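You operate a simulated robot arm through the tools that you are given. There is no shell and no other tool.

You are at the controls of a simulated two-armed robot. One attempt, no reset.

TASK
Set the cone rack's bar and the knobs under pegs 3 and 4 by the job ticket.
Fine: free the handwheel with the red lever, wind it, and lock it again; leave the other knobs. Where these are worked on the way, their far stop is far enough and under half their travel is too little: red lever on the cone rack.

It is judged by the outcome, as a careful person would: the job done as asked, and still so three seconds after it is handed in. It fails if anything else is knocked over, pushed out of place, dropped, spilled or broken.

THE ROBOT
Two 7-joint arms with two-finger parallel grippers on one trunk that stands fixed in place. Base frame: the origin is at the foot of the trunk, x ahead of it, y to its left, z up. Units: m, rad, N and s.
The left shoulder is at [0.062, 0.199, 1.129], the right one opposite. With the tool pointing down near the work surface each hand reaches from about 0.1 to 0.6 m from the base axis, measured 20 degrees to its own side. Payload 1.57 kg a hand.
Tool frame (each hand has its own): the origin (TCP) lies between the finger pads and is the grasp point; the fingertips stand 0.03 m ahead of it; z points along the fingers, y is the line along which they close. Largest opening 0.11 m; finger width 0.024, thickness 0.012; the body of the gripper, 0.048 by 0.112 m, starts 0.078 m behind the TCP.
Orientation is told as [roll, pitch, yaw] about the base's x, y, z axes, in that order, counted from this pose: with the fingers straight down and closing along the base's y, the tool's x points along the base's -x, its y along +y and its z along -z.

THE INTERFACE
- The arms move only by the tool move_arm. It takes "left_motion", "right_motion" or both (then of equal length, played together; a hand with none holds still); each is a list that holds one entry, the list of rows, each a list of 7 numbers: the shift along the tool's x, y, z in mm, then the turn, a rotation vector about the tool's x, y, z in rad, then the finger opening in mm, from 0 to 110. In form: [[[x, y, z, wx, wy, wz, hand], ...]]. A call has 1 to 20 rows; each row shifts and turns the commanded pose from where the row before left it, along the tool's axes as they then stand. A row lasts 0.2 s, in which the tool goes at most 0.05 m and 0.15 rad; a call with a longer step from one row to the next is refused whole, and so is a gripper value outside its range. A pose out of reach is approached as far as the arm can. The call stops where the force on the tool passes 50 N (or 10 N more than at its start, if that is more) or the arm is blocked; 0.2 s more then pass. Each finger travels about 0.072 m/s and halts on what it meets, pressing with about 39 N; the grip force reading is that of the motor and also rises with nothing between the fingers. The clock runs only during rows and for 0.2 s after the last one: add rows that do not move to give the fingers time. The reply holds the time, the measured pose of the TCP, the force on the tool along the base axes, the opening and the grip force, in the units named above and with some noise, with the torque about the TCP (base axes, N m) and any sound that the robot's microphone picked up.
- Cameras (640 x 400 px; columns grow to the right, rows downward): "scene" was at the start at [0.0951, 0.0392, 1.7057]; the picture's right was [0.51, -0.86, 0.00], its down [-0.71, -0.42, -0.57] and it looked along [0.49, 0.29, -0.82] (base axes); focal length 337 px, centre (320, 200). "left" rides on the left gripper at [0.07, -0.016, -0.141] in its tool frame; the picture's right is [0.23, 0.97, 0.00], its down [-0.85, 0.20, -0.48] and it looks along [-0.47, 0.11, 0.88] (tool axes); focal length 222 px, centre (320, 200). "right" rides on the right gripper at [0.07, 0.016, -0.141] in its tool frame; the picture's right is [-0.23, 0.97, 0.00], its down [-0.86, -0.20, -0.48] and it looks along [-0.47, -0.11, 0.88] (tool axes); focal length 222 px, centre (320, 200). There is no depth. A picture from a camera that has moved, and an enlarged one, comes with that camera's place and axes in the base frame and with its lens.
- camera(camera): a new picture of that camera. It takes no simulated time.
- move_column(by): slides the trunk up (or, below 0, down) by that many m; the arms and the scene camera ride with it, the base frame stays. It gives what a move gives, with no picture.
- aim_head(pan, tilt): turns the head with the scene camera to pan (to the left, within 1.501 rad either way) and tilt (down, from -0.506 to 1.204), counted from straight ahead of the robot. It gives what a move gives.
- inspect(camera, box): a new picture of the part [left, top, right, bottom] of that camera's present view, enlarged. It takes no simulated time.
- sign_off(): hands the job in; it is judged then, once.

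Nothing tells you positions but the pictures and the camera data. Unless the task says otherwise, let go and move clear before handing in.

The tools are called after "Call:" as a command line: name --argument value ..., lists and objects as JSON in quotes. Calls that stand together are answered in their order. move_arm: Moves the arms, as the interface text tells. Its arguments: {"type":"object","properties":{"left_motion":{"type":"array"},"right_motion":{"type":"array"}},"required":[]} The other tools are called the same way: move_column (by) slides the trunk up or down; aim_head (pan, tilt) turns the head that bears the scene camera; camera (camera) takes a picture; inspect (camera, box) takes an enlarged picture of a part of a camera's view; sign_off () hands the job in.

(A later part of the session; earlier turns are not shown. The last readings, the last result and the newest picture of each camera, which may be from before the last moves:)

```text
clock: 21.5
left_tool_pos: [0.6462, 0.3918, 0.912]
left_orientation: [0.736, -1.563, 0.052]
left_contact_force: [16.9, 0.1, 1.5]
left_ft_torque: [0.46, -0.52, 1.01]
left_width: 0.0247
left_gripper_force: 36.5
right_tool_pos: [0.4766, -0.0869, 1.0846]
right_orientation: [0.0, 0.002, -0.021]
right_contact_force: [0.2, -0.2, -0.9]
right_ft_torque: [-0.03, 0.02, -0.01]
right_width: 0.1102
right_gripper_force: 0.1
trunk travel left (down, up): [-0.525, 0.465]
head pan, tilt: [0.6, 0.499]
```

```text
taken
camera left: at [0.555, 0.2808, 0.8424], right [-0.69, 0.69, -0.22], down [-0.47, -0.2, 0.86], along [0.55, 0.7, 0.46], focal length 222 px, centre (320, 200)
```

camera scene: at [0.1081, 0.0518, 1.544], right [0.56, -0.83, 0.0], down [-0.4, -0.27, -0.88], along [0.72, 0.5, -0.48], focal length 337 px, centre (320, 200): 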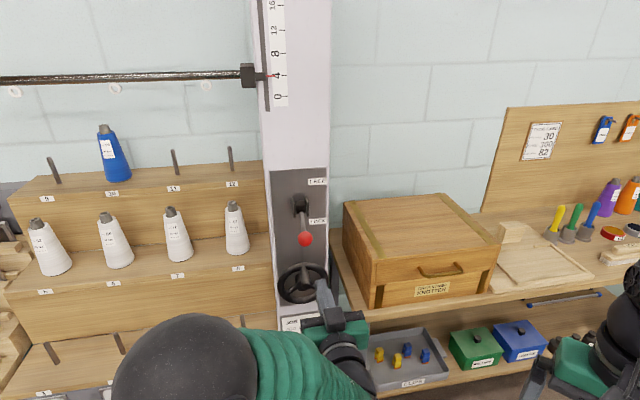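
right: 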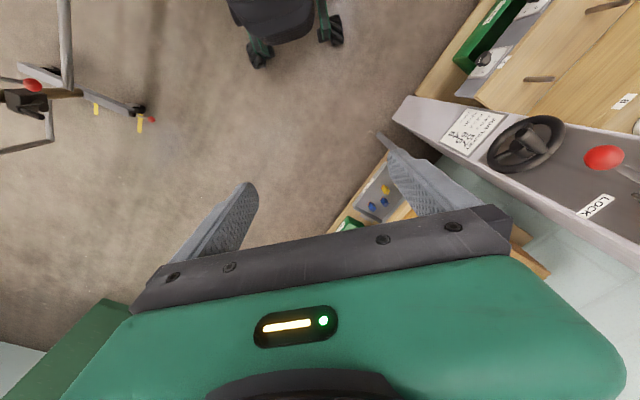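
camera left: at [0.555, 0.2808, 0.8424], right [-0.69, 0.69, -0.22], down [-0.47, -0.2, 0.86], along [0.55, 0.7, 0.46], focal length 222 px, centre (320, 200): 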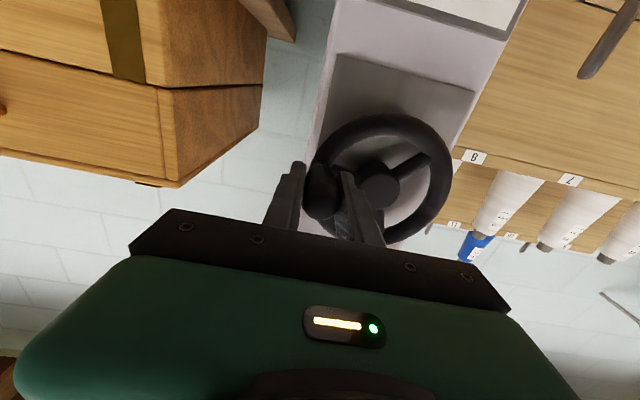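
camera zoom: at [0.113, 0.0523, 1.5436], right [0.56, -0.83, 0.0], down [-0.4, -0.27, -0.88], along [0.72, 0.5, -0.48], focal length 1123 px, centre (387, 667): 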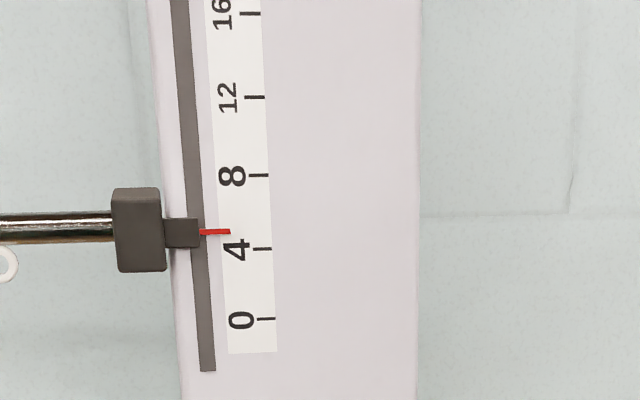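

Call:
move_arm --left_motion '[[[11.47, 2.68, 0, 0, 0, 0, 0], [10.72, 4.9, 0, 0, 0, 0, 0], [9.52, 6.93, 0, 0, 0, 0, 0], [7.96, 8.69, 0, 0, 0, 0, 0], [6.07, 10.09, 0, 0, 0, 0, 0], [3.95, 11.1, 0, 0, 0, 0, 0], [1.66, 11.67, 0, 0, 0, 0, 0]]]'

Call:
inspect --camera "scene" --box '[220, 0, 380, 120]'

Call:
camera --camera "left"

```text
clock: 23.1
left_tool_pos: [0.6042, 0.433, 0.8618]
left_orientation: [0.641, -1.562, 0.145]
left_contact_force: [4.4, -1.3, -5.8]
left_ft_torque: [-0.21, 0.2, -0.92]
left_width: 0.0244
left_gripper_force: 36.3
right_tool_pos: [0.4769, -0.0856, 1.0851]
right_orientation: [-0.002, 0.001, -0.022]
right_contact_force: [0.5, 0.1, 0.3]
right_ft_torque: [-0.02, 0.0, 0.0]
right_width: 0.1103
right_gripper_force: 0.0
trunk travel left (down, up): [-0.525, 0.465]
head pan, tilt: [0.6, 0.499]
```

```text
3.33 times, centred on (300, 60) of scene
camera zoom: at [0.1107, 0.0539, 1.5438], right [0.56, -0.83, 0.0], down [-0.4, -0.27, -0.88], along [0.72, 0.5, -0.48], focal length 1123 px, centre (387, 667)
```

zoom: 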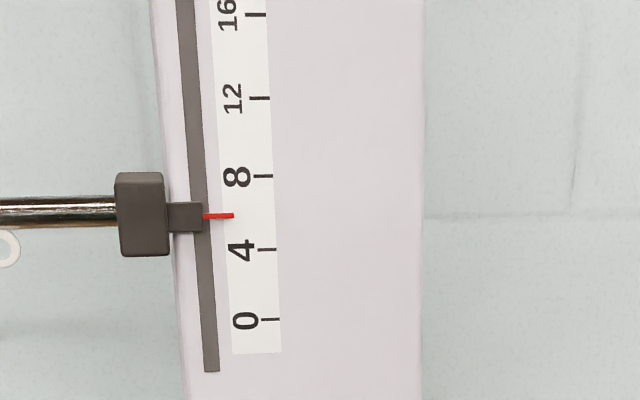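

```text
taken
camera left: at [0.514, 0.3219, 0.7921], right [-0.69, 0.69, -0.22], down [-0.47, -0.2, 0.86], along [0.55, 0.7, 0.46], focal length 222 px, centre (320, 200)
```

left: 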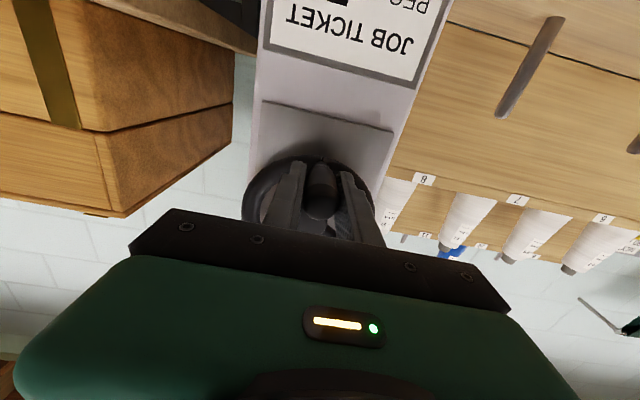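

Halfway round the bar reads about 6, so one full turn is 4 cm. I keep going.

Call:
move_arm --left_motion '[[[-0.69, 11.76, 0, 0, 0, 0, 0], [-3.01, 11.39, 0, 0, 0, 0, 0], [-5.21, 10.56, 0, 0, 0, 0, 0], [-7.21, 9.32, 0, 0, 0, 0, 0], [-8.91, 7.7, 0, 0, 0, 0, 0], [-10.27, 5.77, 0, 0, 0, 0, 0], [-11.21, 3.62, 0, 0, 0, 0, 0], [-11.71, 1.33, 0, 0, 0, 0, 0]]]'

Call:
inspect --camera "scene" --box '[220, 0, 380, 120]'

Call:
camera --camera "left"

```text
clock: 24.9
left_tool_pos: [0.5615, 0.4756, 0.9194]
left_orientation: [0.624, -1.565, 0.162]
left_contact_force: [-0.5, 0.4, -2.5]
left_ft_torque: [-0.62, 0.62, -0.91]
left_width: 0.0249
left_gripper_force: 37.0
right_tool_pos: [0.476, -0.0861, 1.0851]
right_orientation: [-0.002, 0.001, -0.022]
right_contact_force: [-0.6, -0.1, -0.1]
right_ft_torque: [0.04, 0.0, 0.04]
right_width: 0.11
right_gripper_force: 0.0
trunk travel left (down, up): [-0.525, 0.465]
head pan, tilt: [0.6, 0.499]
```

```text
3.33 times, centred on (300, 60) of scene
camera zoom: at [0.1096, 0.054, 1.5439], right [0.56, -0.83, 0.0], down [-0.4, -0.27, -0.88], along [0.72, 0.5, -0.48], focal length 1123 px, centre (387, 667)
```

zoom: 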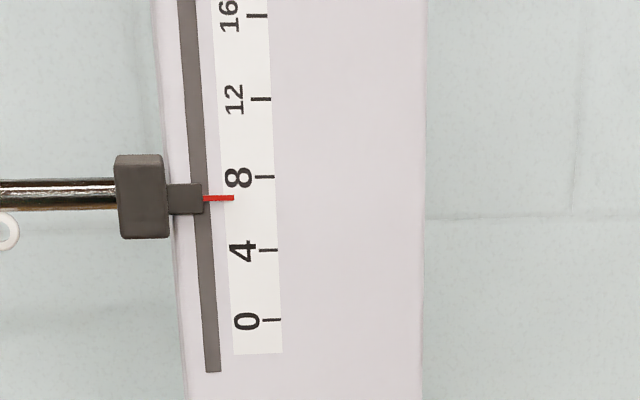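

```text
taken
camera left: at [0.471, 0.3648, 0.8506], right [-0.69, 0.69, -0.22], down [-0.47, -0.2, 0.86], along [0.55, 0.7, 0.46], focal length 222 px, centre (320, 200)
```

left: 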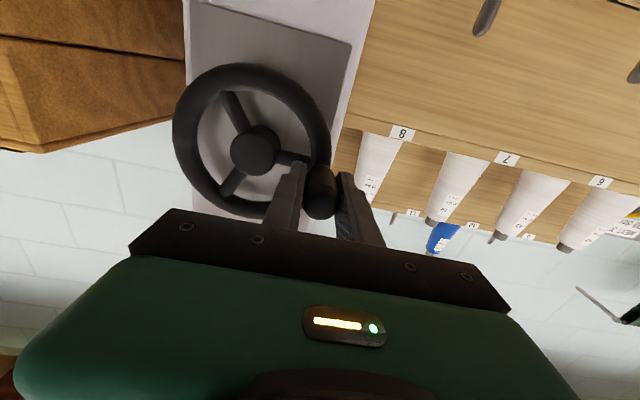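

Call:
move_arm --left_motion '[[[-11.74, -1.04, 0, 0, 0, 0, 0], [-11.29, -3.34, 0, 0, 0, 0, 0], [-10.4, -5.51, 0, 0, 0, 0, 0], [-9.11, -7.48, 0, 0, 0, 0, 0], [-7.44, -9.14, 0, 0, 0, 0, 0], [-5.47, -10.43, 0, 0, 0, 0, 0], [-3.29, -11.31, 0, 0, 0, 0, 0], [-0.99, -10.75, 0, 0, 0, 0, 0]]]'

Call:
inspect --camera "scene" --box '[240, 10, 320, 90]'

Call:
camera --camera "left"

```text
clock: 26.7
left_tool_pos: [0.6032, 0.4346, 0.9813]
left_orientation: [1.225, -1.568, -0.44]
left_contact_force: [-9.0, -3.5, 0.9]
left_ft_torque: [-0.22, 0.21, -0.75]
left_width: 0.0247
left_gripper_force: 36.7
right_tool_pos: [0.4741, -0.0886, 1.0856]
right_orientation: [0.001, -0.002, -0.02]
right_contact_force: [0.6, 0.8, -0.3]
right_ft_torque: [-0.03, -0.02, 0.03]
right_width: 0.11
right_gripper_force: 0.1
trunk travel left (down, up): [-0.525, 0.465]
head pan, tilt: [0.6, 0.499]
```

```text
5.00 times, centred on (280, 50) of scene
camera zoom: at [0.1062, 0.0508, 1.5443], right [0.56, -0.83, 0.0], down [-0.4, -0.27, -0.88], along [0.72, 0.5, -0.48], focal length 1685 px, centre (520, 950)
```

zoom: 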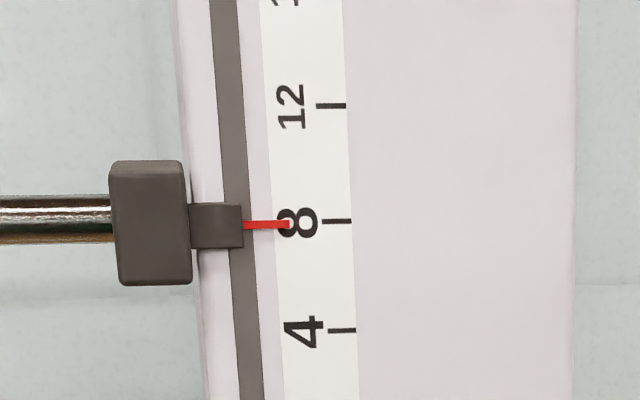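

```text
taken
camera left: at [0.5131, 0.3231, 0.9116], right [-0.69, 0.69, -0.22], down [-0.48, -0.2, 0.86], along [0.55, 0.7, 0.47], focal length 222 px, centre (320, 200)
```

left: 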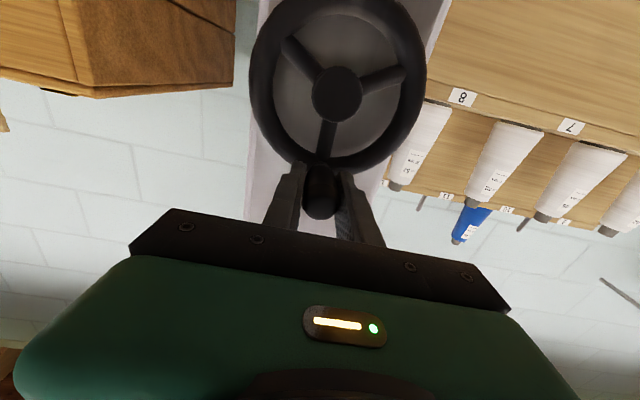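

One full turn made; the pointer now stands at about 8, though seen slightly from above. I release the handle, back away, and lower the trunk a bit so the head views the scale level.

Call:
move_arm --left_motion '[[[0, 0, 0, 0, 0, 0, 50], [0, 0, 0, 0, 0, 0, 50], [0, 0, -35, 0, 0, 0, 50], [0, 0, -35, 0, 0, 0, 50], [0, 0, -30, 0, 0, 0, 50]]]'

Call:
inspect --camera "scene" --box '[240, 10, 320, 90]'

Call:
camera --camera "scene"

```text
clock: 27.9
left_tool_pos: [0.533, 0.3627, 0.9823]
left_orientation: [1.187, -1.565, -0.4]
left_contact_force: [-0.1, -0.2, 1.0]
left_ft_torque: [0.01, 0.0, -0.01]
left_width: 0.0498
left_gripper_force: 0.1
right_tool_pos: [0.4744, -0.0885, 1.0855]
right_orientation: [0.0, 0.0, -0.021]
right_contact_force: [0.8, -0.9, -0.2]
right_ft_torque: [0.01, 0.02, 0.01]
right_width: 0.1097
right_gripper_force: 0.2
trunk travel left (down, up): [-0.525, 0.465]
head pan, tilt: [0.6, 0.499]
```

```text
5.00 times, centred on (280, 50) of scene
camera zoom: at [0.1077, 0.051, 1.5441], right [0.56, -0.83, 0.0], down [-0.4, -0.27, -0.88], along [0.72, 0.5, -0.48], focal length 1685 px, centre (520, 950)
```

zoom: 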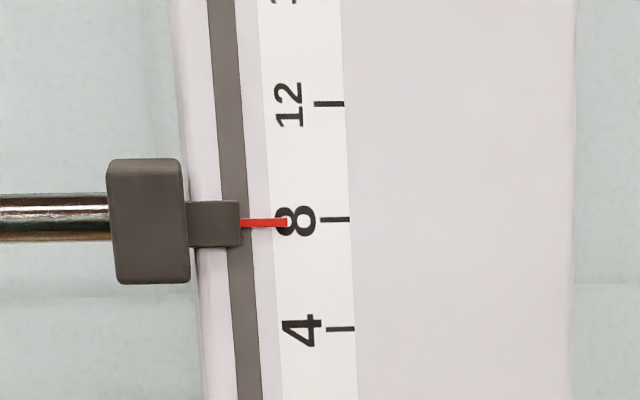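

```text
taken
camera scene: at [0.1077, 0.051, 1.5441], right [0.56, -0.83, 0.0], down [-0.4, -0.27, -0.88], along [0.72, 0.5, -0.48], focal length 337 px, centre (320, 200)
```

scene: 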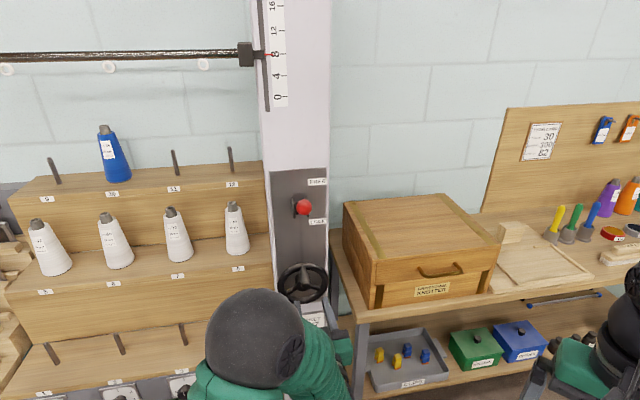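

Call:
move_column --by -0.065

Call:
aim_head --pan 0.6 --tilt 0.15

Call:
camera --camera "scene"

```text
clock: 29.0
left_tool_pos: [0.5336, 0.3626, 0.9181]
left_orientation: [0.901, -1.566, -0.116]
left_contact_force: [0.0, 0.2, -0.1]
left_ft_torque: [-0.05, -0.02, 0.04]
left_width: 0.05
left_gripper_force: 0.0
right_tool_pos: [0.4753, -0.0864, 1.021]
right_orientation: [0.002, 0.001, -0.02]
right_contact_force: [0.2, -0.1, -0.4]
right_ft_torque: [0.01, 0.03, -0.04]
right_width: 0.1101
right_gripper_force: 0.1
trunk travel left (down, up): [-0.46, 0.53]
head pan, tilt: [0.6, 0.499]
```

```text
clock: 29.8
left_tool_pos: [0.5338, 0.3628, 0.9168]
left_orientation: [0.889, -1.565, -0.103]
left_contact_force: [-0.2, 0.6, 0.4]
left_ft_torque: [0.01, 0.03, -0.01]
left_width: 0.0498
left_gripper_force: 0.0
right_tool_pos: [0.4754, -0.0875, 1.0208]
right_orientation: [-0.002, -0.001, -0.02]
right_contact_force: [1.0, 0.0, -0.5]
right_ft_torque: [0.01, 0.03, 0.0]
right_width: 0.1098
right_gripper_force: 0.0
trunk travel left (down, up): [-0.46, 0.53]
head pan, tilt: [0.6, 0.15]
```

```text
taken
camera scene: at [0.1098, 0.053, 1.5113], right [0.56, -0.83, 0.0], down [-0.13, -0.09, -0.99], along [0.82, 0.56, -0.15], focal length 337 px, centre (320, 200)
```

scene: 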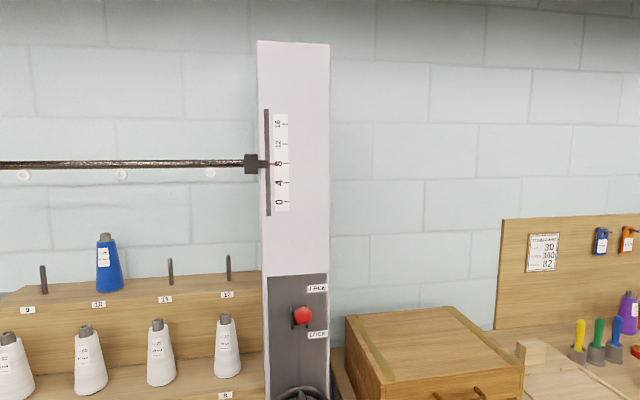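

Call:
inspect --camera "scene" --box '[240, 140, 304, 180]'

Call:
inspect --camera "scene" --box '[250, 100, 314, 220]'

```text
10.00 times, centred on (272, 160) of scene
camera zoom: at [0.1098, 0.053, 1.5113], right [0.56, -0.83, 0.0], down [-0.13, -0.09, -0.99], along [0.82, 0.56, -0.15], focal length 3369 px, centre (800, 600)
```

zoom: 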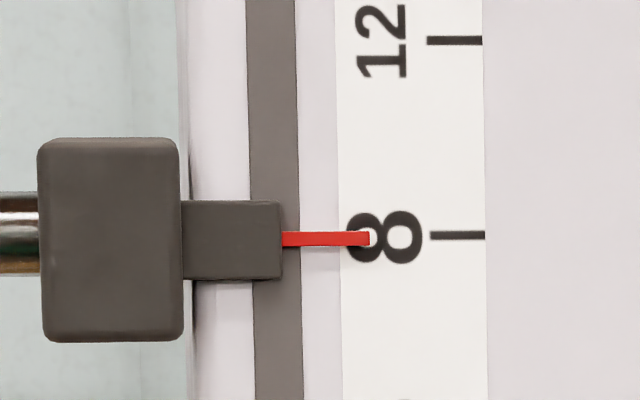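

```text
3.33 times, centred on (282, 160) of scene
camera zoom: at [0.1098, 0.053, 1.5113], right [0.56, -0.83, 0.0], down [-0.13, -0.09, -0.99], along [0.82, 0.56, -0.15], focal length 1123 px, centre (447, 333)
```

zoom: 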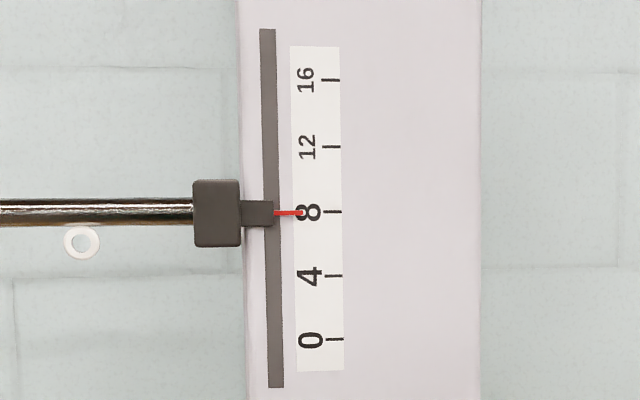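

Seen level, the pointer is on 8 (within about half a millimetre). Now I raise the trunk again to bring the hand above the lever ball and push it back down to LOCK.

Call:
move_column --by 0.2

Call:
move_arm --left_motion '[[[-32, 0, 0, 0, 0, 0, 0], [-32, 0, 0, 0, 0, 0, 0], [-32, 0, 0, 0, 0, 0, 0], [-32, 0, 0, 0, 0, 0, 0]]]'

Call:
aim_head --pan 0.6 --tilt 0.55

Call:
camera --camera "scene"

Call:
camera --camera "left"

```text
clock: 32.0
left_tool_pos: [0.5338, 0.3616, 1.1166]
left_orientation: [0.881, -1.565, -0.093]
left_contact_force: [0.2, 0.1, -0.2]
left_ft_torque: [0.01, 0.01, 0.0]
left_width: 0.05
left_gripper_force: 0.1
right_tool_pos: [0.4758, -0.0871, 1.2195]
right_orientation: [-0.001, -0.001, -0.019]
right_contact_force: [-0.1, 0.5, -0.1]
right_ft_torque: [0.04, -0.04, 0.0]
right_width: 0.1098
right_gripper_force: 0.1
trunk travel left (down, up): [-0.66, 0.33]
head pan, tilt: [0.6, 0.15]
```

```text
clock: 33.0
left_tool_pos: [0.5318, 0.3622, 1.2471]
left_orientation: [0.968, -1.568, -0.182]
left_contact_force: [0.5, -0.1, 0.5]
left_ft_torque: [-0.04, -0.02, -0.04]
left_width: 0.0001
left_gripper_force: 21.5
right_tool_pos: [0.4737, -0.0877, 1.2208]
right_orientation: [0.002, -0.001, -0.02]
right_contact_force: [-0.4, 0.4, -0.2]
right_ft_torque: [-0.04, 0.01, -0.01]
right_width: 0.1099
right_gripper_force: 0.0
trunk travel left (down, up): [-0.66, 0.33]
head pan, tilt: [0.6, 0.15]
```

```text
clock: 33.8
left_tool_pos: [0.5321, 0.3623, 1.2458]
left_orientation: [0.894, -1.565, -0.107]
left_contact_force: [-0.4, 0.7, 0.0]
left_ft_torque: [0.02, -0.02, 0.02]
left_width: 0.0
left_gripper_force: 20.9
right_tool_pos: [0.4759, -0.0868, 1.2207]
right_orientation: [0.0, -0.001, -0.021]
right_contact_force: [0.5, 0.1, -0.6]
right_ft_torque: [-0.02, 0.02, -0.02]
right_width: 0.11
right_gripper_force: 0.1
trunk travel left (down, up): [-0.66, 0.33]
head pan, tilt: [0.6, 0.55]
```

```text
taken
camera scene: at [0.1077, 0.0514, 1.6745], right [0.56, -0.83, 0.0], down [-0.43, -0.3, -0.85], along [0.7, 0.48, -0.52], focal length 337 px, centre (320, 200)
```

scene: 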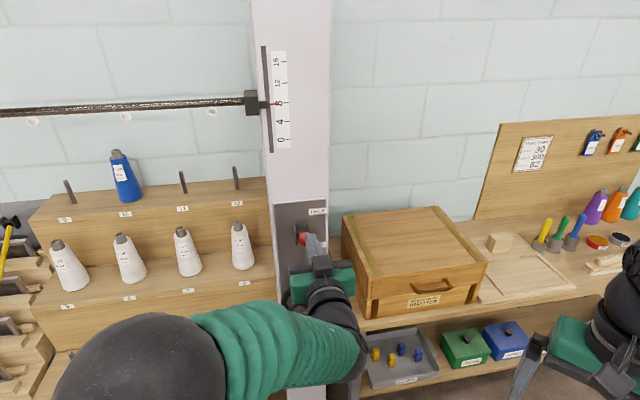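

```text
taken
camera left: at [0.4434, 0.2508, 1.1757], right [-0.69, 0.69, -0.22], down [-0.47, -0.2, 0.86], along [0.55, 0.7, 0.46], focal length 222 px, centre (320, 200)
```

left: 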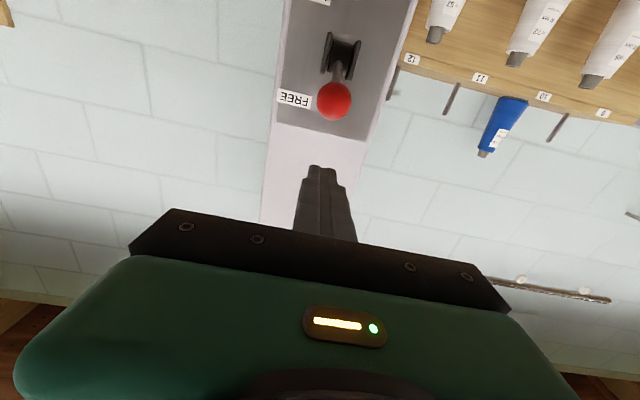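

Call:
move_arm --left_motion '[[[0, 0, 38, 0, 0, 0, 0], [0, 0, 37, 0, 0, 0, 0], [0, 0, 0, 0, 0, 0, 0], [15, 0, 0, 0, 0, 0, 0], [15, 0, 0, 0, 0, 0, 0], [15, 0, 0, 0, 0, 0, 0], [15, 0, 0, 0, 0, 0, 0], [15, 0, 0, 0, 0, 0, 0]]]'

Call:
inspect --camera "scene" --box '[240, 180, 400, 340]'

Call:
camera --camera "left"

```text
clock: 35.6
left_tool_pos: [0.5866, 0.418, 1.168]
left_orientation: [0.578, -1.564, 0.208]
left_contact_force: [-0.2, 0.0, -0.3]
left_ft_torque: [0.0, 0.02, -0.05]
left_width: 0.0
left_gripper_force: 20.9
right_tool_pos: [0.4761, -0.0859, 1.2203]
right_orientation: [-0.002, 0.0, -0.02]
right_contact_force: [-0.5, 0.5, -0.8]
right_ft_torque: [0.0, -0.02, 0.01]
right_width: 0.1102
right_gripper_force: 0.1
trunk travel left (down, up): [-0.66, 0.33]
head pan, tilt: [0.6, 0.55]
```

```text
2.50 times, centred on (320, 260) of scene
camera zoom: at [0.1085, 0.0536, 1.6743], right [0.56, -0.83, 0.0], down [-0.43, -0.3, -0.85], along [0.7, 0.48, -0.53], focal length 842 px, centre (320, 50)
```

zoom: 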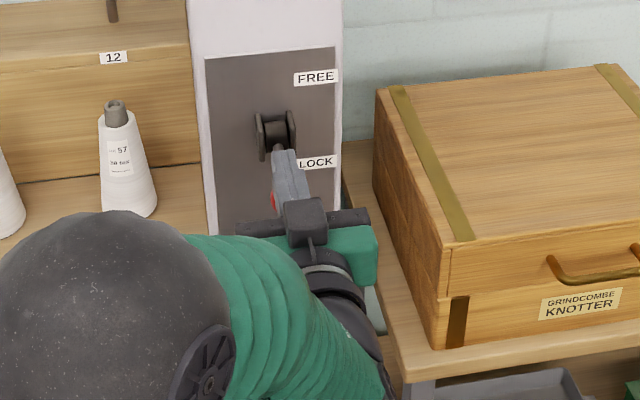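

```text
taken
camera left: at [0.4966, 0.3068, 1.0986], right [-0.69, 0.69, -0.22], down [-0.47, -0.2, 0.86], along [0.55, 0.7, 0.46], focal length 222 px, centre (320, 200)
```

left: 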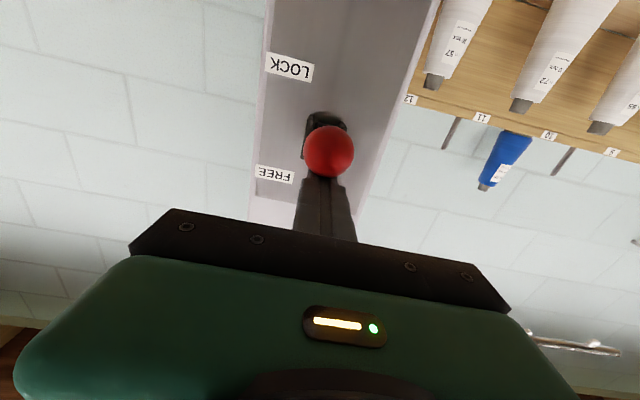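

Call:
move_arm --left_motion '[[[8, 0, 0, 0, 0, 0, 0], [8, 0, 0, 0, 0, 0, 0], [8, 0, 0, 0, 0, 0, 0], [8, 0, 0, 0, 0, 0, 0], [8, 0, 0, 0, 0, 0, 0], [8, 0, 0, 0, 0, 0, 0]]]'

Call:
inspect --camera "scene" --box '[240, 180, 400, 340]'

Call:
camera --camera "left"

```text
clock: 37.1
left_tool_pos: [0.5867, 0.4159, 1.1379]
left_orientation: [-3.033, -1.538, -2.461]
left_contact_force: [-5.4, -1.7, 15.8]
left_ft_torque: [0.17, -0.09, -0.01]
left_width: 0.0002
left_gripper_force: 21.2
right_tool_pos: [0.4736, -0.0891, 1.222]
right_orientation: [0.002, -0.002, -0.021]
right_contact_force: [0.3, 0.7, 0.7]
right_ft_torque: [-0.02, 0.05, 0.0]
right_width: 0.1099
right_gripper_force: 0.1
trunk travel left (down, up): [-0.66, 0.33]
head pan, tilt: [0.6, 0.55]
stopped in row 6 (left hand): the force on the tool passed its limit at 53 N (the readings are from after the stop); the commanded pose is now the measured one
```

```text
2.50 times, centred on (320, 260) of scene
camera zoom: at [0.1037, 0.0482, 1.6747], right [0.56, -0.83, 0.0], down [-0.43, -0.29, -0.85], along [0.7, 0.48, -0.52], focal length 842 px, centre (320, 50)
```

zoom: 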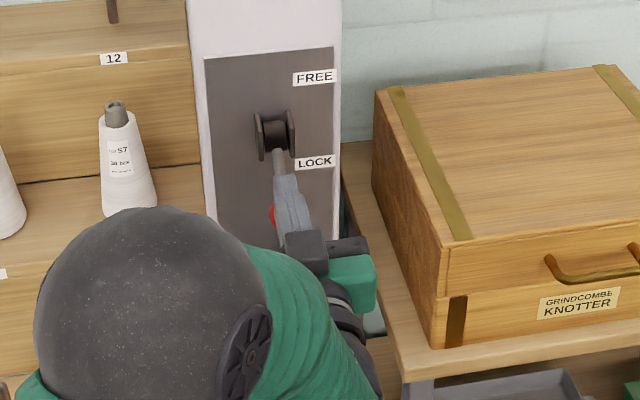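

```text
taken
camera left: at [0.4992, 0.3062, 1.0626], right [-0.69, 0.69, -0.23], down [-0.5, -0.22, 0.84], along [0.53, 0.69, 0.49], focal length 222 px, centre (320, 200)
```

left: 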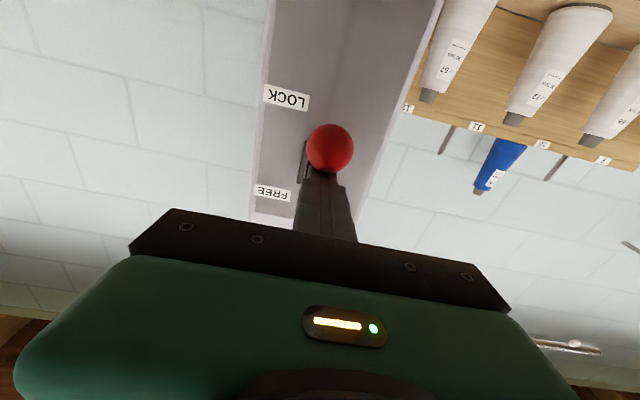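

Call:
move_arm --left_motion '[[[-12, 0, 0, 0, 0.02, 0, 0], [0, 0, -35, 0, 0, 0, 0], [0, 0, -35, 0, 0, 0, 0], [0, 0, -35, 0, 0, 0, 0], [0, 0, -35, 0, 0, 0, 0]]]'

Call:
camera --camera "scene"

Call:
inspect --camera "scene" --box '[240, 180, 400, 340]'

Call:
inspect --camera "scene" --box '[240, 70, 304, 150]'

```text
clock: 38.3
left_tool_pos: [0.4872, 0.3174, 1.1454]
left_orientation: [-2.415, -1.567, -3.081]
left_contact_force: [0.0, -0.2, 0.6]
left_ft_torque: [0.0, 0.0, 0.02]
left_width: 0.0
left_gripper_force: 21.2
right_tool_pos: [0.4735, -0.088, 1.2214]
right_orientation: [0.0, 0.0, -0.02]
right_contact_force: [-0.1, -0.5, 0.3]
right_ft_torque: [-0.03, 0.04, -0.03]
right_width: 0.11
right_gripper_force: 0.1
trunk travel left (down, up): [-0.66, 0.33]
head pan, tilt: [0.6, 0.55]
```

```text
taken
camera scene: at [0.1059, 0.0504, 1.6746], right [0.56, -0.83, 0.0], down [-0.43, -0.3, -0.85], along [0.7, 0.48, -0.52], focal length 337 px, centre (320, 200)
```

scene: 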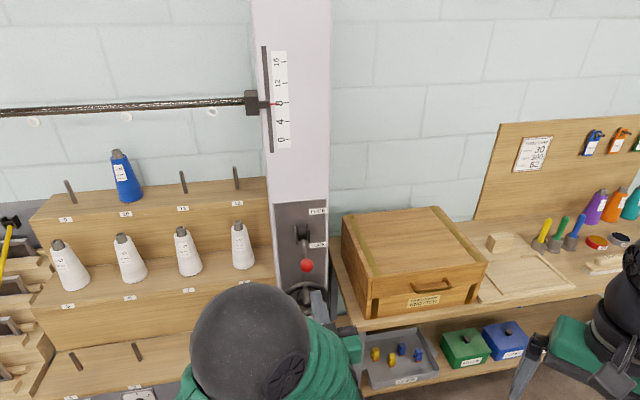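

```text
2.50 times, centred on (320, 260) of scene
camera zoom: at [0.1059, 0.0504, 1.6746], right [0.56, -0.83, 0.0], down [-0.43, -0.3, -0.85], along [0.7, 0.48, -0.52], focal length 842 px, centre (320, 50)
```

zoom: 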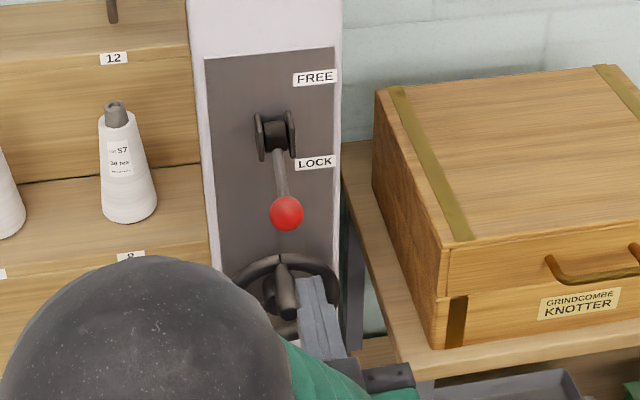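

```text
5.00 times, centred on (272, 110) of scene
camera zoom: at [0.1059, 0.0504, 1.6746], right [0.56, -0.83, 0.0], down [-0.43, -0.3, -0.85], along [0.7, 0.48, -0.52], focal length 1685 px, centre (560, 650)
```

zoom: 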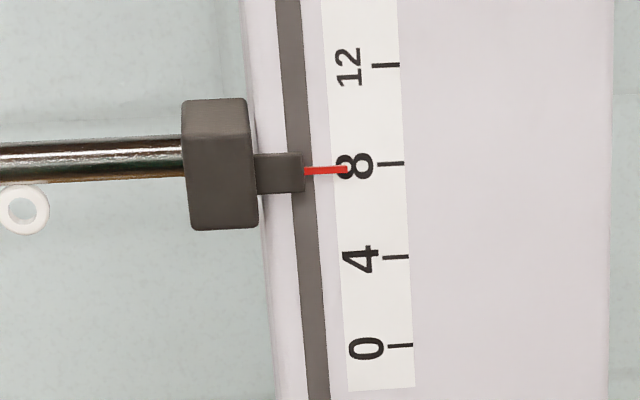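

The lever is back at LOCK and the bar still reads 8. Next the knobs: I lower the trunk so the left hand comes down to their height.

Call:
move_column --by -0.35

Call:
camera --camera "scene"

Call:
camera --camera "left"

Call:
camera --camera "right"

```text
clock: 41.7
left_tool_pos: [0.4881, 0.3187, 0.7956]
left_orientation: [-2.148, -1.569, 2.938]
left_contact_force: [0.7, -0.4, -0.2]
left_ft_torque: [-0.01, 0.03, 0.01]
left_width: 0.0
left_gripper_force: 20.8
right_tool_pos: [0.4745, -0.0874, 0.87]
right_orientation: [0.0, -0.001, -0.021]
right_contact_force: [-0.8, -0.1, -0.4]
right_ft_torque: [0.01, -0.01, 0.02]
right_width: 0.11
right_gripper_force: 0.0
trunk travel left (down, up): [-0.31, 0.68]
head pan, tilt: [0.6, 0.55]
```

```text
taken
camera scene: at [0.1066, 0.051, 1.3245], right [0.56, -0.83, 0.0], down [-0.43, -0.3, -0.85], along [0.7, 0.48, -0.52], focal length 337 px, centre (320, 200)
```

scene: 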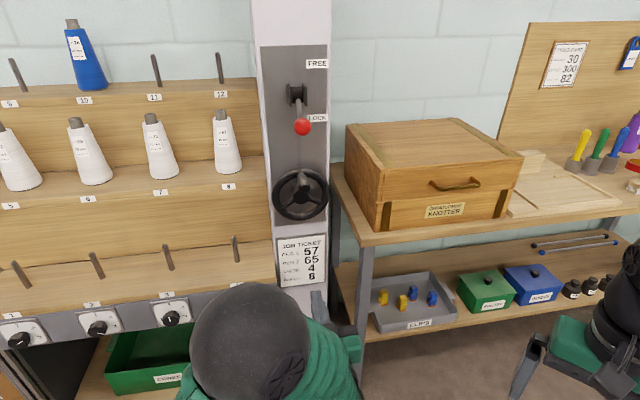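

```text
taken
camera left: at [0.3991, 0.2073, 0.7241], right [-0.69, 0.69, -0.23], down [-0.48, -0.2, 0.85], along [0.54, 0.7, 0.47], focal length 222 px, centre (320, 200)
```

left: 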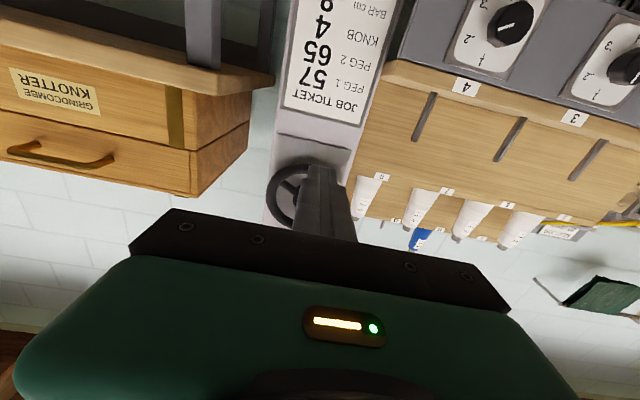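

```text
taken
camera right: at [0.4063, -0.0695, 1.0128], right [0.25, 0.97, 0.0], down [0.85, -0.22, 0.48], along [0.46, -0.12, -0.88], focal length 222 px, centre (320, 200)
```

right: 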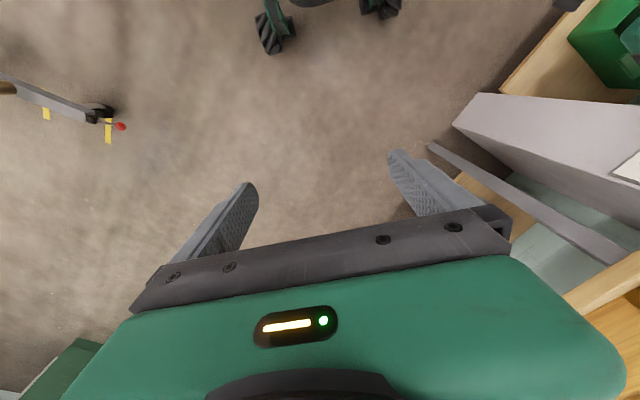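

Call:
inspect --camera "scene" --box '[60, 270, 220, 370]'

Call:
inspect --camera "left" --box '[430, 0, 640, 140]'

```text
4.00 times, centred on (140, 320) of scene
camera zoom: at [0.1066, 0.051, 1.3245], right [0.56, -0.83, 0.0], down [-0.43, -0.3, -0.85], along [0.7, 0.48, -0.52], focal length 1348 px, centre (1040, -280)
```

zoom: 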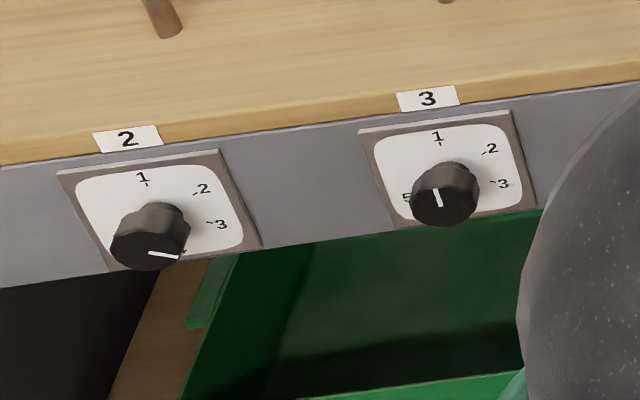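

```text
2.86 times, centred on (535, 70) of left
camera zoom: at [0.3991, 0.2073, 0.7241], right [-0.69, 0.69, -0.23], down [-0.48, -0.2, 0.85], along [0.54, 0.7, 0.47], focal length 635 px, centre (-294, 571)
```

zoom: 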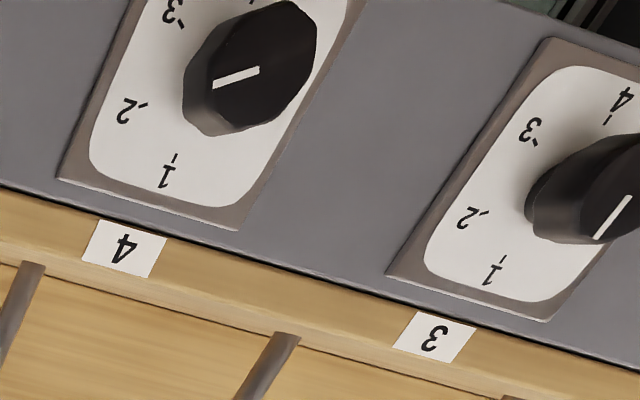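

I go left in front of the knob panel and lower the hand to look at the dials closely.

Call:
move_arm --left_motion '[[[0, 42, -10, 0, 0, 0, 0], [0, 42, -10, 0, 0, 0, 0], [0, 42, -10, 0, 0, 0, 0], [0, 42, -10, 0, 0, 0, 0], [0, 42, 0, 0, 0, 0, 0], [30, 0, 0, 0, 0, 0, 0], [30, 0, 0, 0, 0, 0, 0], [30, 0, 0, 0, 0, 0, 0], [30, 0, 0, 0, 0, 0, 0]]]'

Call:
camera --camera "left"

Call:
camera --camera "scene"

```text
clock: 43.7
left_tool_pos: [0.4635, 0.4451, 0.652]
left_orientation: [-2.092, -1.568, 2.88]
left_contact_force: [0.5, 0.4, 0.4]
left_ft_torque: [0.01, -0.04, 0.01]
left_width: 0.0
left_gripper_force: 20.5
left hand out of reach, approached as far as the arm can: row 1, 2, 3, 4, 5
right_tool_pos: [0.4749, -0.0858, 0.871]
right_orientation: [-0.001, -0.001, -0.021]
right_contact_force: [0.1, 0.7, -0.1]
right_ft_torque: [0.03, -0.01, -0.02]
right_width: 0.1102
right_gripper_force: 0.0
trunk travel left (down, up): [-0.31, 0.68]
head pan, tilt: [0.6, 0.55]
```

```text
taken
camera left: at [0.3752, 0.3334, 0.5822], right [-0.69, 0.69, -0.23], down [-0.48, -0.2, 0.85], along [0.54, 0.7, 0.47], focal length 222 px, centre (320, 200)
```

left: 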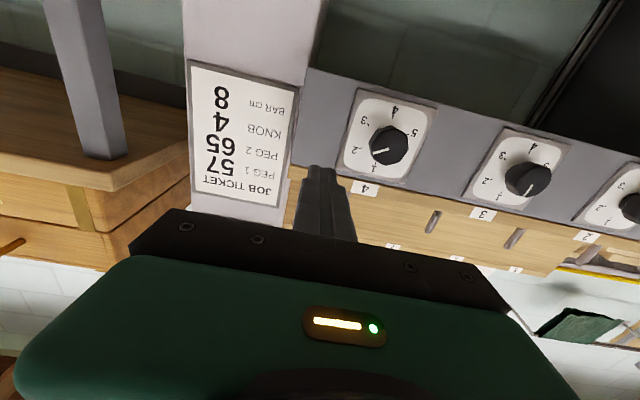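

```text
taken
camera scene: at [0.1074, 0.0528, 1.3244], right [0.56, -0.83, 0.0], down [-0.43, -0.3, -0.85], along [0.7, 0.48, -0.53], focal length 337 px, centre (320, 200)
```

scene: 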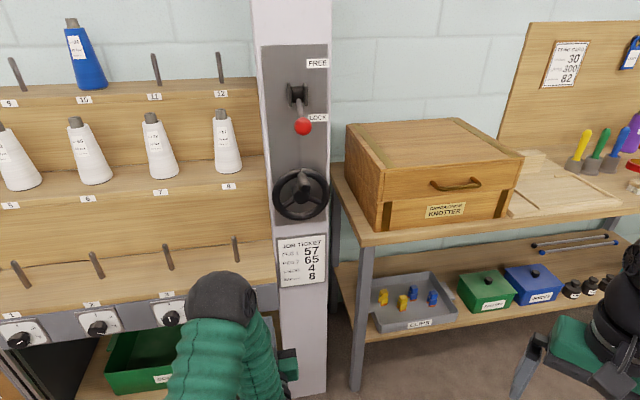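

Call:
inspect --camera "left" --box '[330, 80, 450, 200]'

Call:
inspect --camera "left" --box '[460, 110, 580, 230]'

Call:
inspect --camera "left" --box '[320, 60, 640, 260]'

```text
3.33 times, centred on (390, 140) of left
camera zoom: at [0.3752, 0.3334, 0.5822], right [-0.69, 0.69, -0.23], down [-0.48, -0.2, 0.85], along [0.54, 0.7, 0.47], focal length 740 px, centre (87, 400)
```

zoom: 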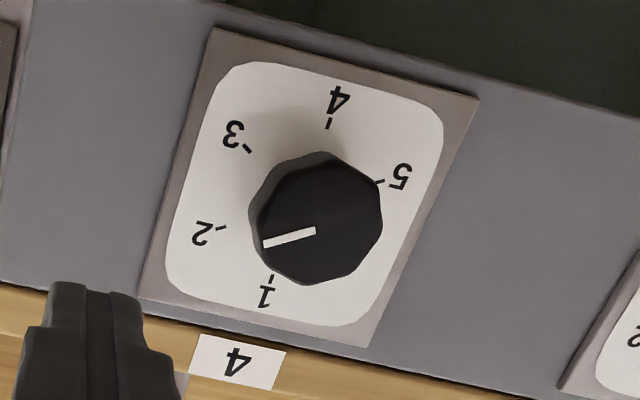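

```text
3.33 times, centred on (520, 170) of left
camera zoom: at [0.3752, 0.3334, 0.5822], right [-0.69, 0.69, -0.23], down [-0.48, -0.2, 0.85], along [0.54, 0.7, 0.47], focal length 740 px, centre (-347, 300)
```

zoom: 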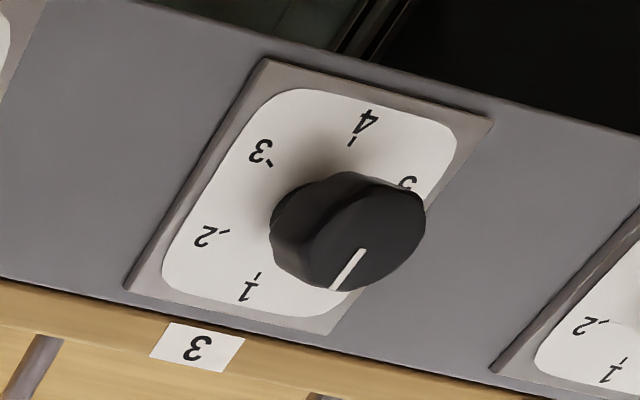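

```text
2.00 times, centred on (480, 160) of left
camera zoom: at [0.3752, 0.3334, 0.5822], right [-0.69, 0.69, -0.23], down [-0.48, -0.2, 0.85], along [0.54, 0.7, 0.47], focal length 444 px, centre (0, 280)
```

zoom: 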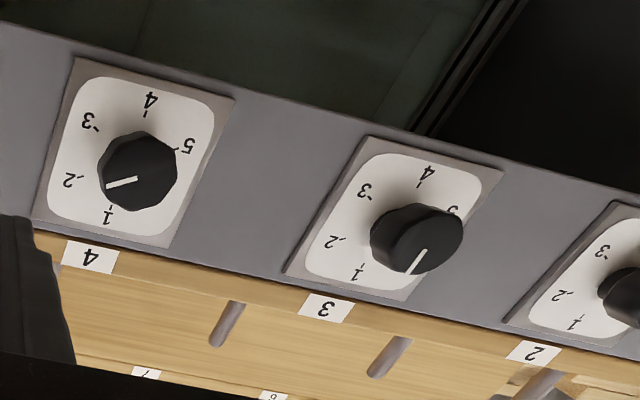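

Dials run 1 (top), 2, 3, 4 (bottom), 5 at 60° steps clockwise; knob 4 points to 2 and knob 3 to 1, so they need +120° and +180° clockwise. I raise the trunk a bit so the arm is less folded, then come down in front of knob 4.

Call:
move_column --by 0.22

Call:
move_arm --left_motion '[[[0, 0, -10, 0, 0, 0, 60], [40, 14, 0, 0, 0, 0, 60], [40, 14, 0, 0, 0, 0, 60], [40, 14, 0, 0, 0, 0, 60], [40, 14, 0, 0, 0, 0, 60], [40, 13, 0, 0, 0, 0, 60], [40, 0, 0, 0, 0, 0, 60], [4, 0, 0, 0, 0, 0, 60]]]'

Call:
camera --camera "left"

Call:
camera --camera "scene"

```text
clock: 46.0
left_tool_pos: [0.4643, 0.4433, 0.8727]
left_orientation: [-1.87, -1.568, 2.659]
left_contact_force: [0.6, -0.1, -0.5]
left_ft_torque: [0.03, 0.02, -0.02]
left_width: 0.0001
left_gripper_force: 21.0
right_tool_pos: [0.4749, -0.0859, 1.0919]
right_orientation: [-0.001, 0.001, -0.021]
right_contact_force: [-1.0, -0.4, -0.5]
right_ft_torque: [-0.02, 0.01, 0.01]
right_width: 0.11
right_gripper_force: 0.0
trunk travel left (down, up): [-0.53, 0.46]
head pan, tilt: [0.6, 0.55]
```

```text
clock: 47.8
left_tool_pos: [0.4761, 0.413, 0.6492]
left_orientation: [1.61, -1.566, -0.814]
left_contact_force: [-0.5, -0.1, -0.2]
left_ft_torque: [-0.01, -0.01, -0.02]
left_width: 0.0603
left_gripper_force: 0.0
left hand out of reach, approached as far as the arm can: row 2, 3, 4, 5, 6, 7
right_tool_pos: [0.4753, -0.0864, 1.0912]
right_orientation: [0.0, 0.0, -0.021]
right_contact_force: [0.0, 0.2, 0.4]
right_ft_torque: [-0.02, 0.01, 0.01]
right_width: 0.1103
right_gripper_force: 0.2
trunk travel left (down, up): [-0.53, 0.46]
head pan, tilt: [0.6, 0.55]
```

```text
taken
camera left: at [0.3878, 0.3005, 0.5788], right [-0.7, 0.68, -0.22], down [-0.48, -0.2, 0.86], along [0.54, 0.7, 0.47], focal length 222 px, centre (320, 200)
```

left: 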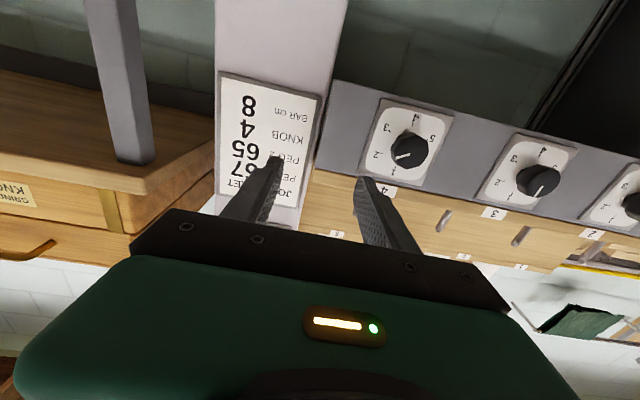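

```text
taken
camera scene: at [0.1071, 0.052, 1.5445], right [0.56, -0.83, 0.0], down [-0.43, -0.3, -0.85], along [0.7, 0.48, -0.52], focal length 337 px, centre (320, 200)
```

scene: 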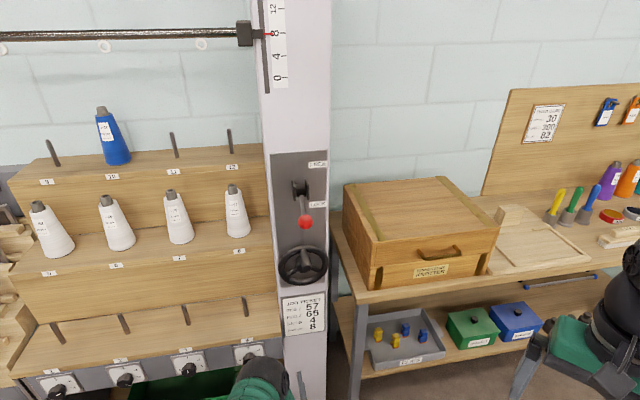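

The left hand reports out of reach when going left here, so the arm's posture is near a joint limit. I look at the arm's shape before going on.

Call:
aim_head --pan 0.9 --tilt 1.1

Call:
camera --camera "scene"

```text
clock: 48.8
left_tool_pos: [0.4758, 0.4128, 0.6496]
left_orientation: [1.55, -1.568, -0.754]
left_contact_force: [-0.5, 0.5, -0.5]
left_ft_torque: [0.04, 0.0, -0.02]
left_width: 0.0602
left_gripper_force: 0.0
right_tool_pos: [0.4749, -0.0862, 1.0913]
right_orientation: [0.001, -0.001, -0.02]
right_contact_force: [0.2, 0.9, -1.6]
right_ft_torque: [0.02, -0.03, -0.03]
right_width: 0.1098
right_gripper_force: 0.1
trunk travel left (down, up): [-0.53, 0.46]
head pan, tilt: [0.901, 1.1]
```

```text
taken
camera scene: at [0.0725, 0.0508, 1.5014], right [0.78, -0.62, 0.0], down [-0.55, -0.7, -0.45], along [0.28, 0.36, -0.89], focal length 337 px, centre (320, 200)
```

scene: 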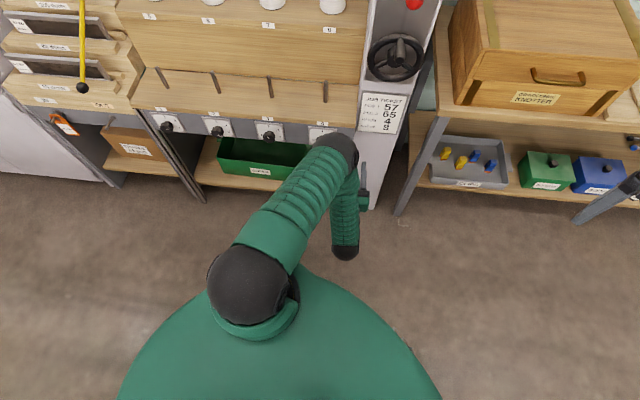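

The elbow is forward with the forearm folded back. Raising the trunk and letting the arm reach down will open the elbow; I do that, then descend and go left in small steps.

Call:
move_column --by 0.16

Call:
move_arm --left_motion '[[[25, 0, 0, 0, 0, 0, 60], [25, 0, 0, 0, 0, 0, 60], [25, 0, 0, 0, 0, 0, 60], [25, 0, 0, 0, 0, 0, 60], [0, 20, 0, 0, 0, 0, 60], [0, 20, 0, 0, 0, 0, 60]]]'

Call:
camera --camera "scene"

```text
clock: 50.6
left_tool_pos: [0.4758, 0.4121, 0.8083]
left_orientation: [1.502, -1.566, -0.708]
left_contact_force: [-0.4, -0.9, -0.8]
left_ft_torque: [0.0, 0.01, 0.0]
left_width: 0.0597
left_gripper_force: 0.0
right_tool_pos: [0.4759, -0.0856, 1.2515]
right_orientation: [0.002, 0.0, -0.022]
right_contact_force: [0.3, -0.8, 0.0]
right_ft_torque: [0.0, 0.03, -0.01]
right_width: 0.1099
right_gripper_force: 0.1
trunk travel left (down, up): [-0.69, 0.3]
head pan, tilt: [0.901, 1.1]
```

```text
clock: 52.2
left_tool_pos: [0.4971, 0.4286, 0.7311]
left_orientation: [-2.993, -1.52, -2.483]
left_contact_force: [-1.5, -0.6, -0.6]
left_ft_torque: [-0.04, -0.03, 0.0]
left_width: 0.0596
left_gripper_force: 0.2
left hand out of reach, approached as far as the arm can: row 5, 6
right_tool_pos: [0.473, -0.087, 1.2512]
right_orientation: [-0.003, -0.002, -0.021]
right_contact_force: [0.2, 0.0, -0.1]
right_ft_torque: [0.01, 0.02, 0.01]
right_width: 0.1101
right_gripper_force: 0.1
trunk travel left (down, up): [-0.69, 0.3]
head pan, tilt: [0.901, 1.1]
stopped in row 6 (left hand): the arm was blocked; the commanded pose is now the measured one
```

```text
taken
camera scene: at [0.0728, 0.0509, 1.6614], right [0.78, -0.62, 0.0], down [-0.55, -0.7, -0.45], along [0.28, 0.35, -0.89], focal length 337 px, centre (320, 200)
```

scene: 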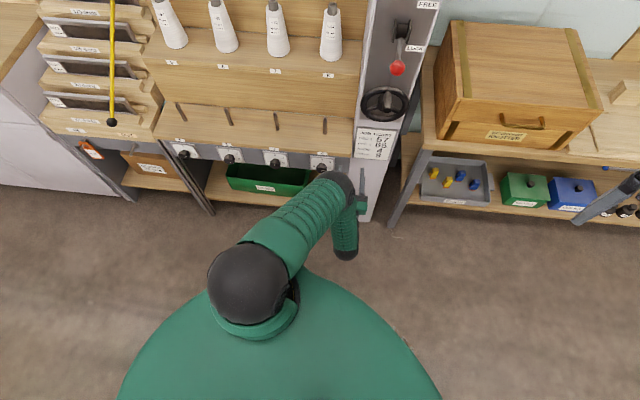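

Call:
move_column --by 0.09

Call:
move_arm --left_motion '[[[0, 0, 20, 0, 0.05, 0, 60], [25, 0, 0, 0, 0, 0, 60], [25, 0, 0, 0, 0, 0, 60], [25, 0, 0, 0, 0, 0, 60], [25, 0, 0, 0, 0, 0, 60], [0, 0, 0, 0, 0, 0, 60]]]'

Call:
camera --camera "scene"

```text
clock: 53.5
left_tool_pos: [0.4961, 0.4304, 0.8207]
left_orientation: [-3.003, -1.522, -2.473]
left_contact_force: [-0.1, 0.2, -0.5]
left_ft_torque: [-0.01, -0.01, 0.05]
left_width: 0.0603
left_gripper_force: 0.1
right_tool_pos: [0.473, -0.0867, 1.3412]
right_orientation: [0.0, -0.002, -0.021]
right_contact_force: [-0.1, 0.0, 0.6]
right_ft_torque: [0.0, 0.02, 0.01]
right_width: 0.11
right_gripper_force: 0.1
trunk travel left (down, up): [-0.78, 0.21]
head pan, tilt: [0.901, 1.1]
```

```text
clock: 54.4
left_tool_pos: [0.5697, 0.4828, 0.8654]
left_orientation: [-2.764, -1.408, -2.693]
left_contact_force: [0.7, -1.0, -0.1]
left_ft_torque: [-0.04, 0.0, 0.12]
left_width: 0.0599
left_gripper_force: 0.1
right_tool_pos: [0.4673, -0.0947, 1.3438]
right_orientation: [0.006, -0.006, -0.02]
right_contact_force: [0.5, -0.8, 0.3]
right_ft_torque: [0.02, -0.01, -0.02]
right_width: 0.1101
right_gripper_force: 0.0
trunk travel left (down, up): [-0.78, 0.21]
head pan, tilt: [0.901, 1.1]
stopped in row 4 (left hand): the force on the tool passed its limit at 188 N (the readings are from after the stop); the commanded pose is now the measured one
```

```text
taken
camera scene: at [0.0657, 0.0384, 1.7521], right [0.78, -0.62, 0.0], down [-0.55, -0.7, -0.46], along [0.28, 0.36, -0.89], focal length 337 px, centre (320, 200)
```

scene: 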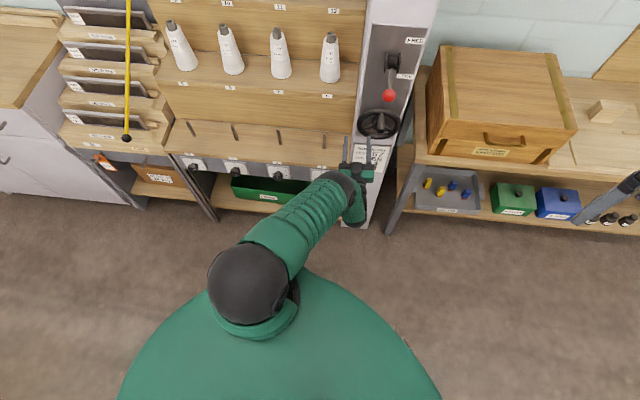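

The hand jumped forward and met something with 188 N before stopping. I check what it touched and whether anything has shifted.

Call:
camera --camera "left"

Call:
inspect --camera "scene" --box '[280, 30, 440, 230]'

```text
taken
camera left: at [0.4965, 0.3741, 0.7745], right [-0.68, 0.68, -0.28], down [-0.59, -0.28, 0.76], along [0.44, 0.68, 0.59], focal length 222 px, centre (320, 200)
```

left: 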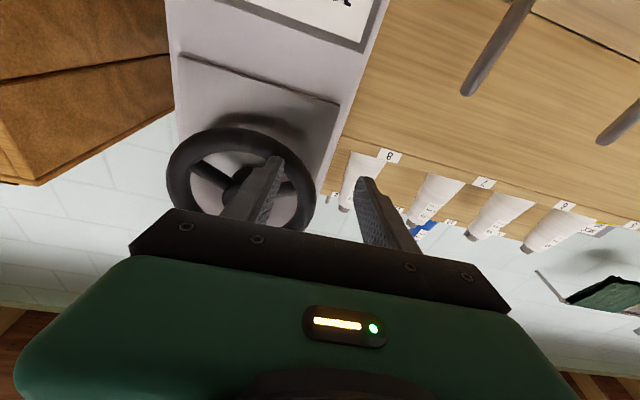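

```text
2.00 times, centred on (360, 130) of scene
camera zoom: at [0.0657, 0.0384, 1.7521], right [0.78, -0.62, 0.0], down [-0.55, -0.7, -0.46], along [0.28, 0.36, -0.89], focal length 674 px, centre (240, 340)
```

zoom: 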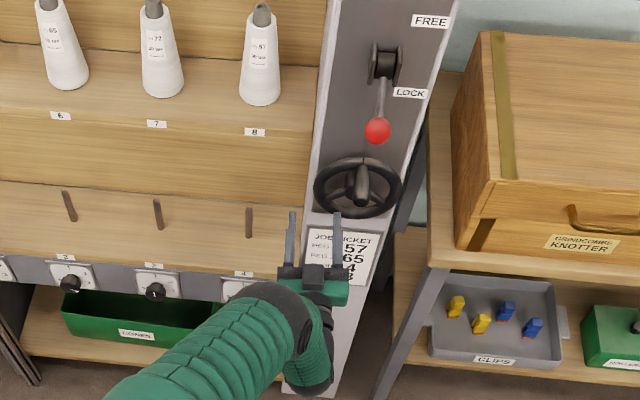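

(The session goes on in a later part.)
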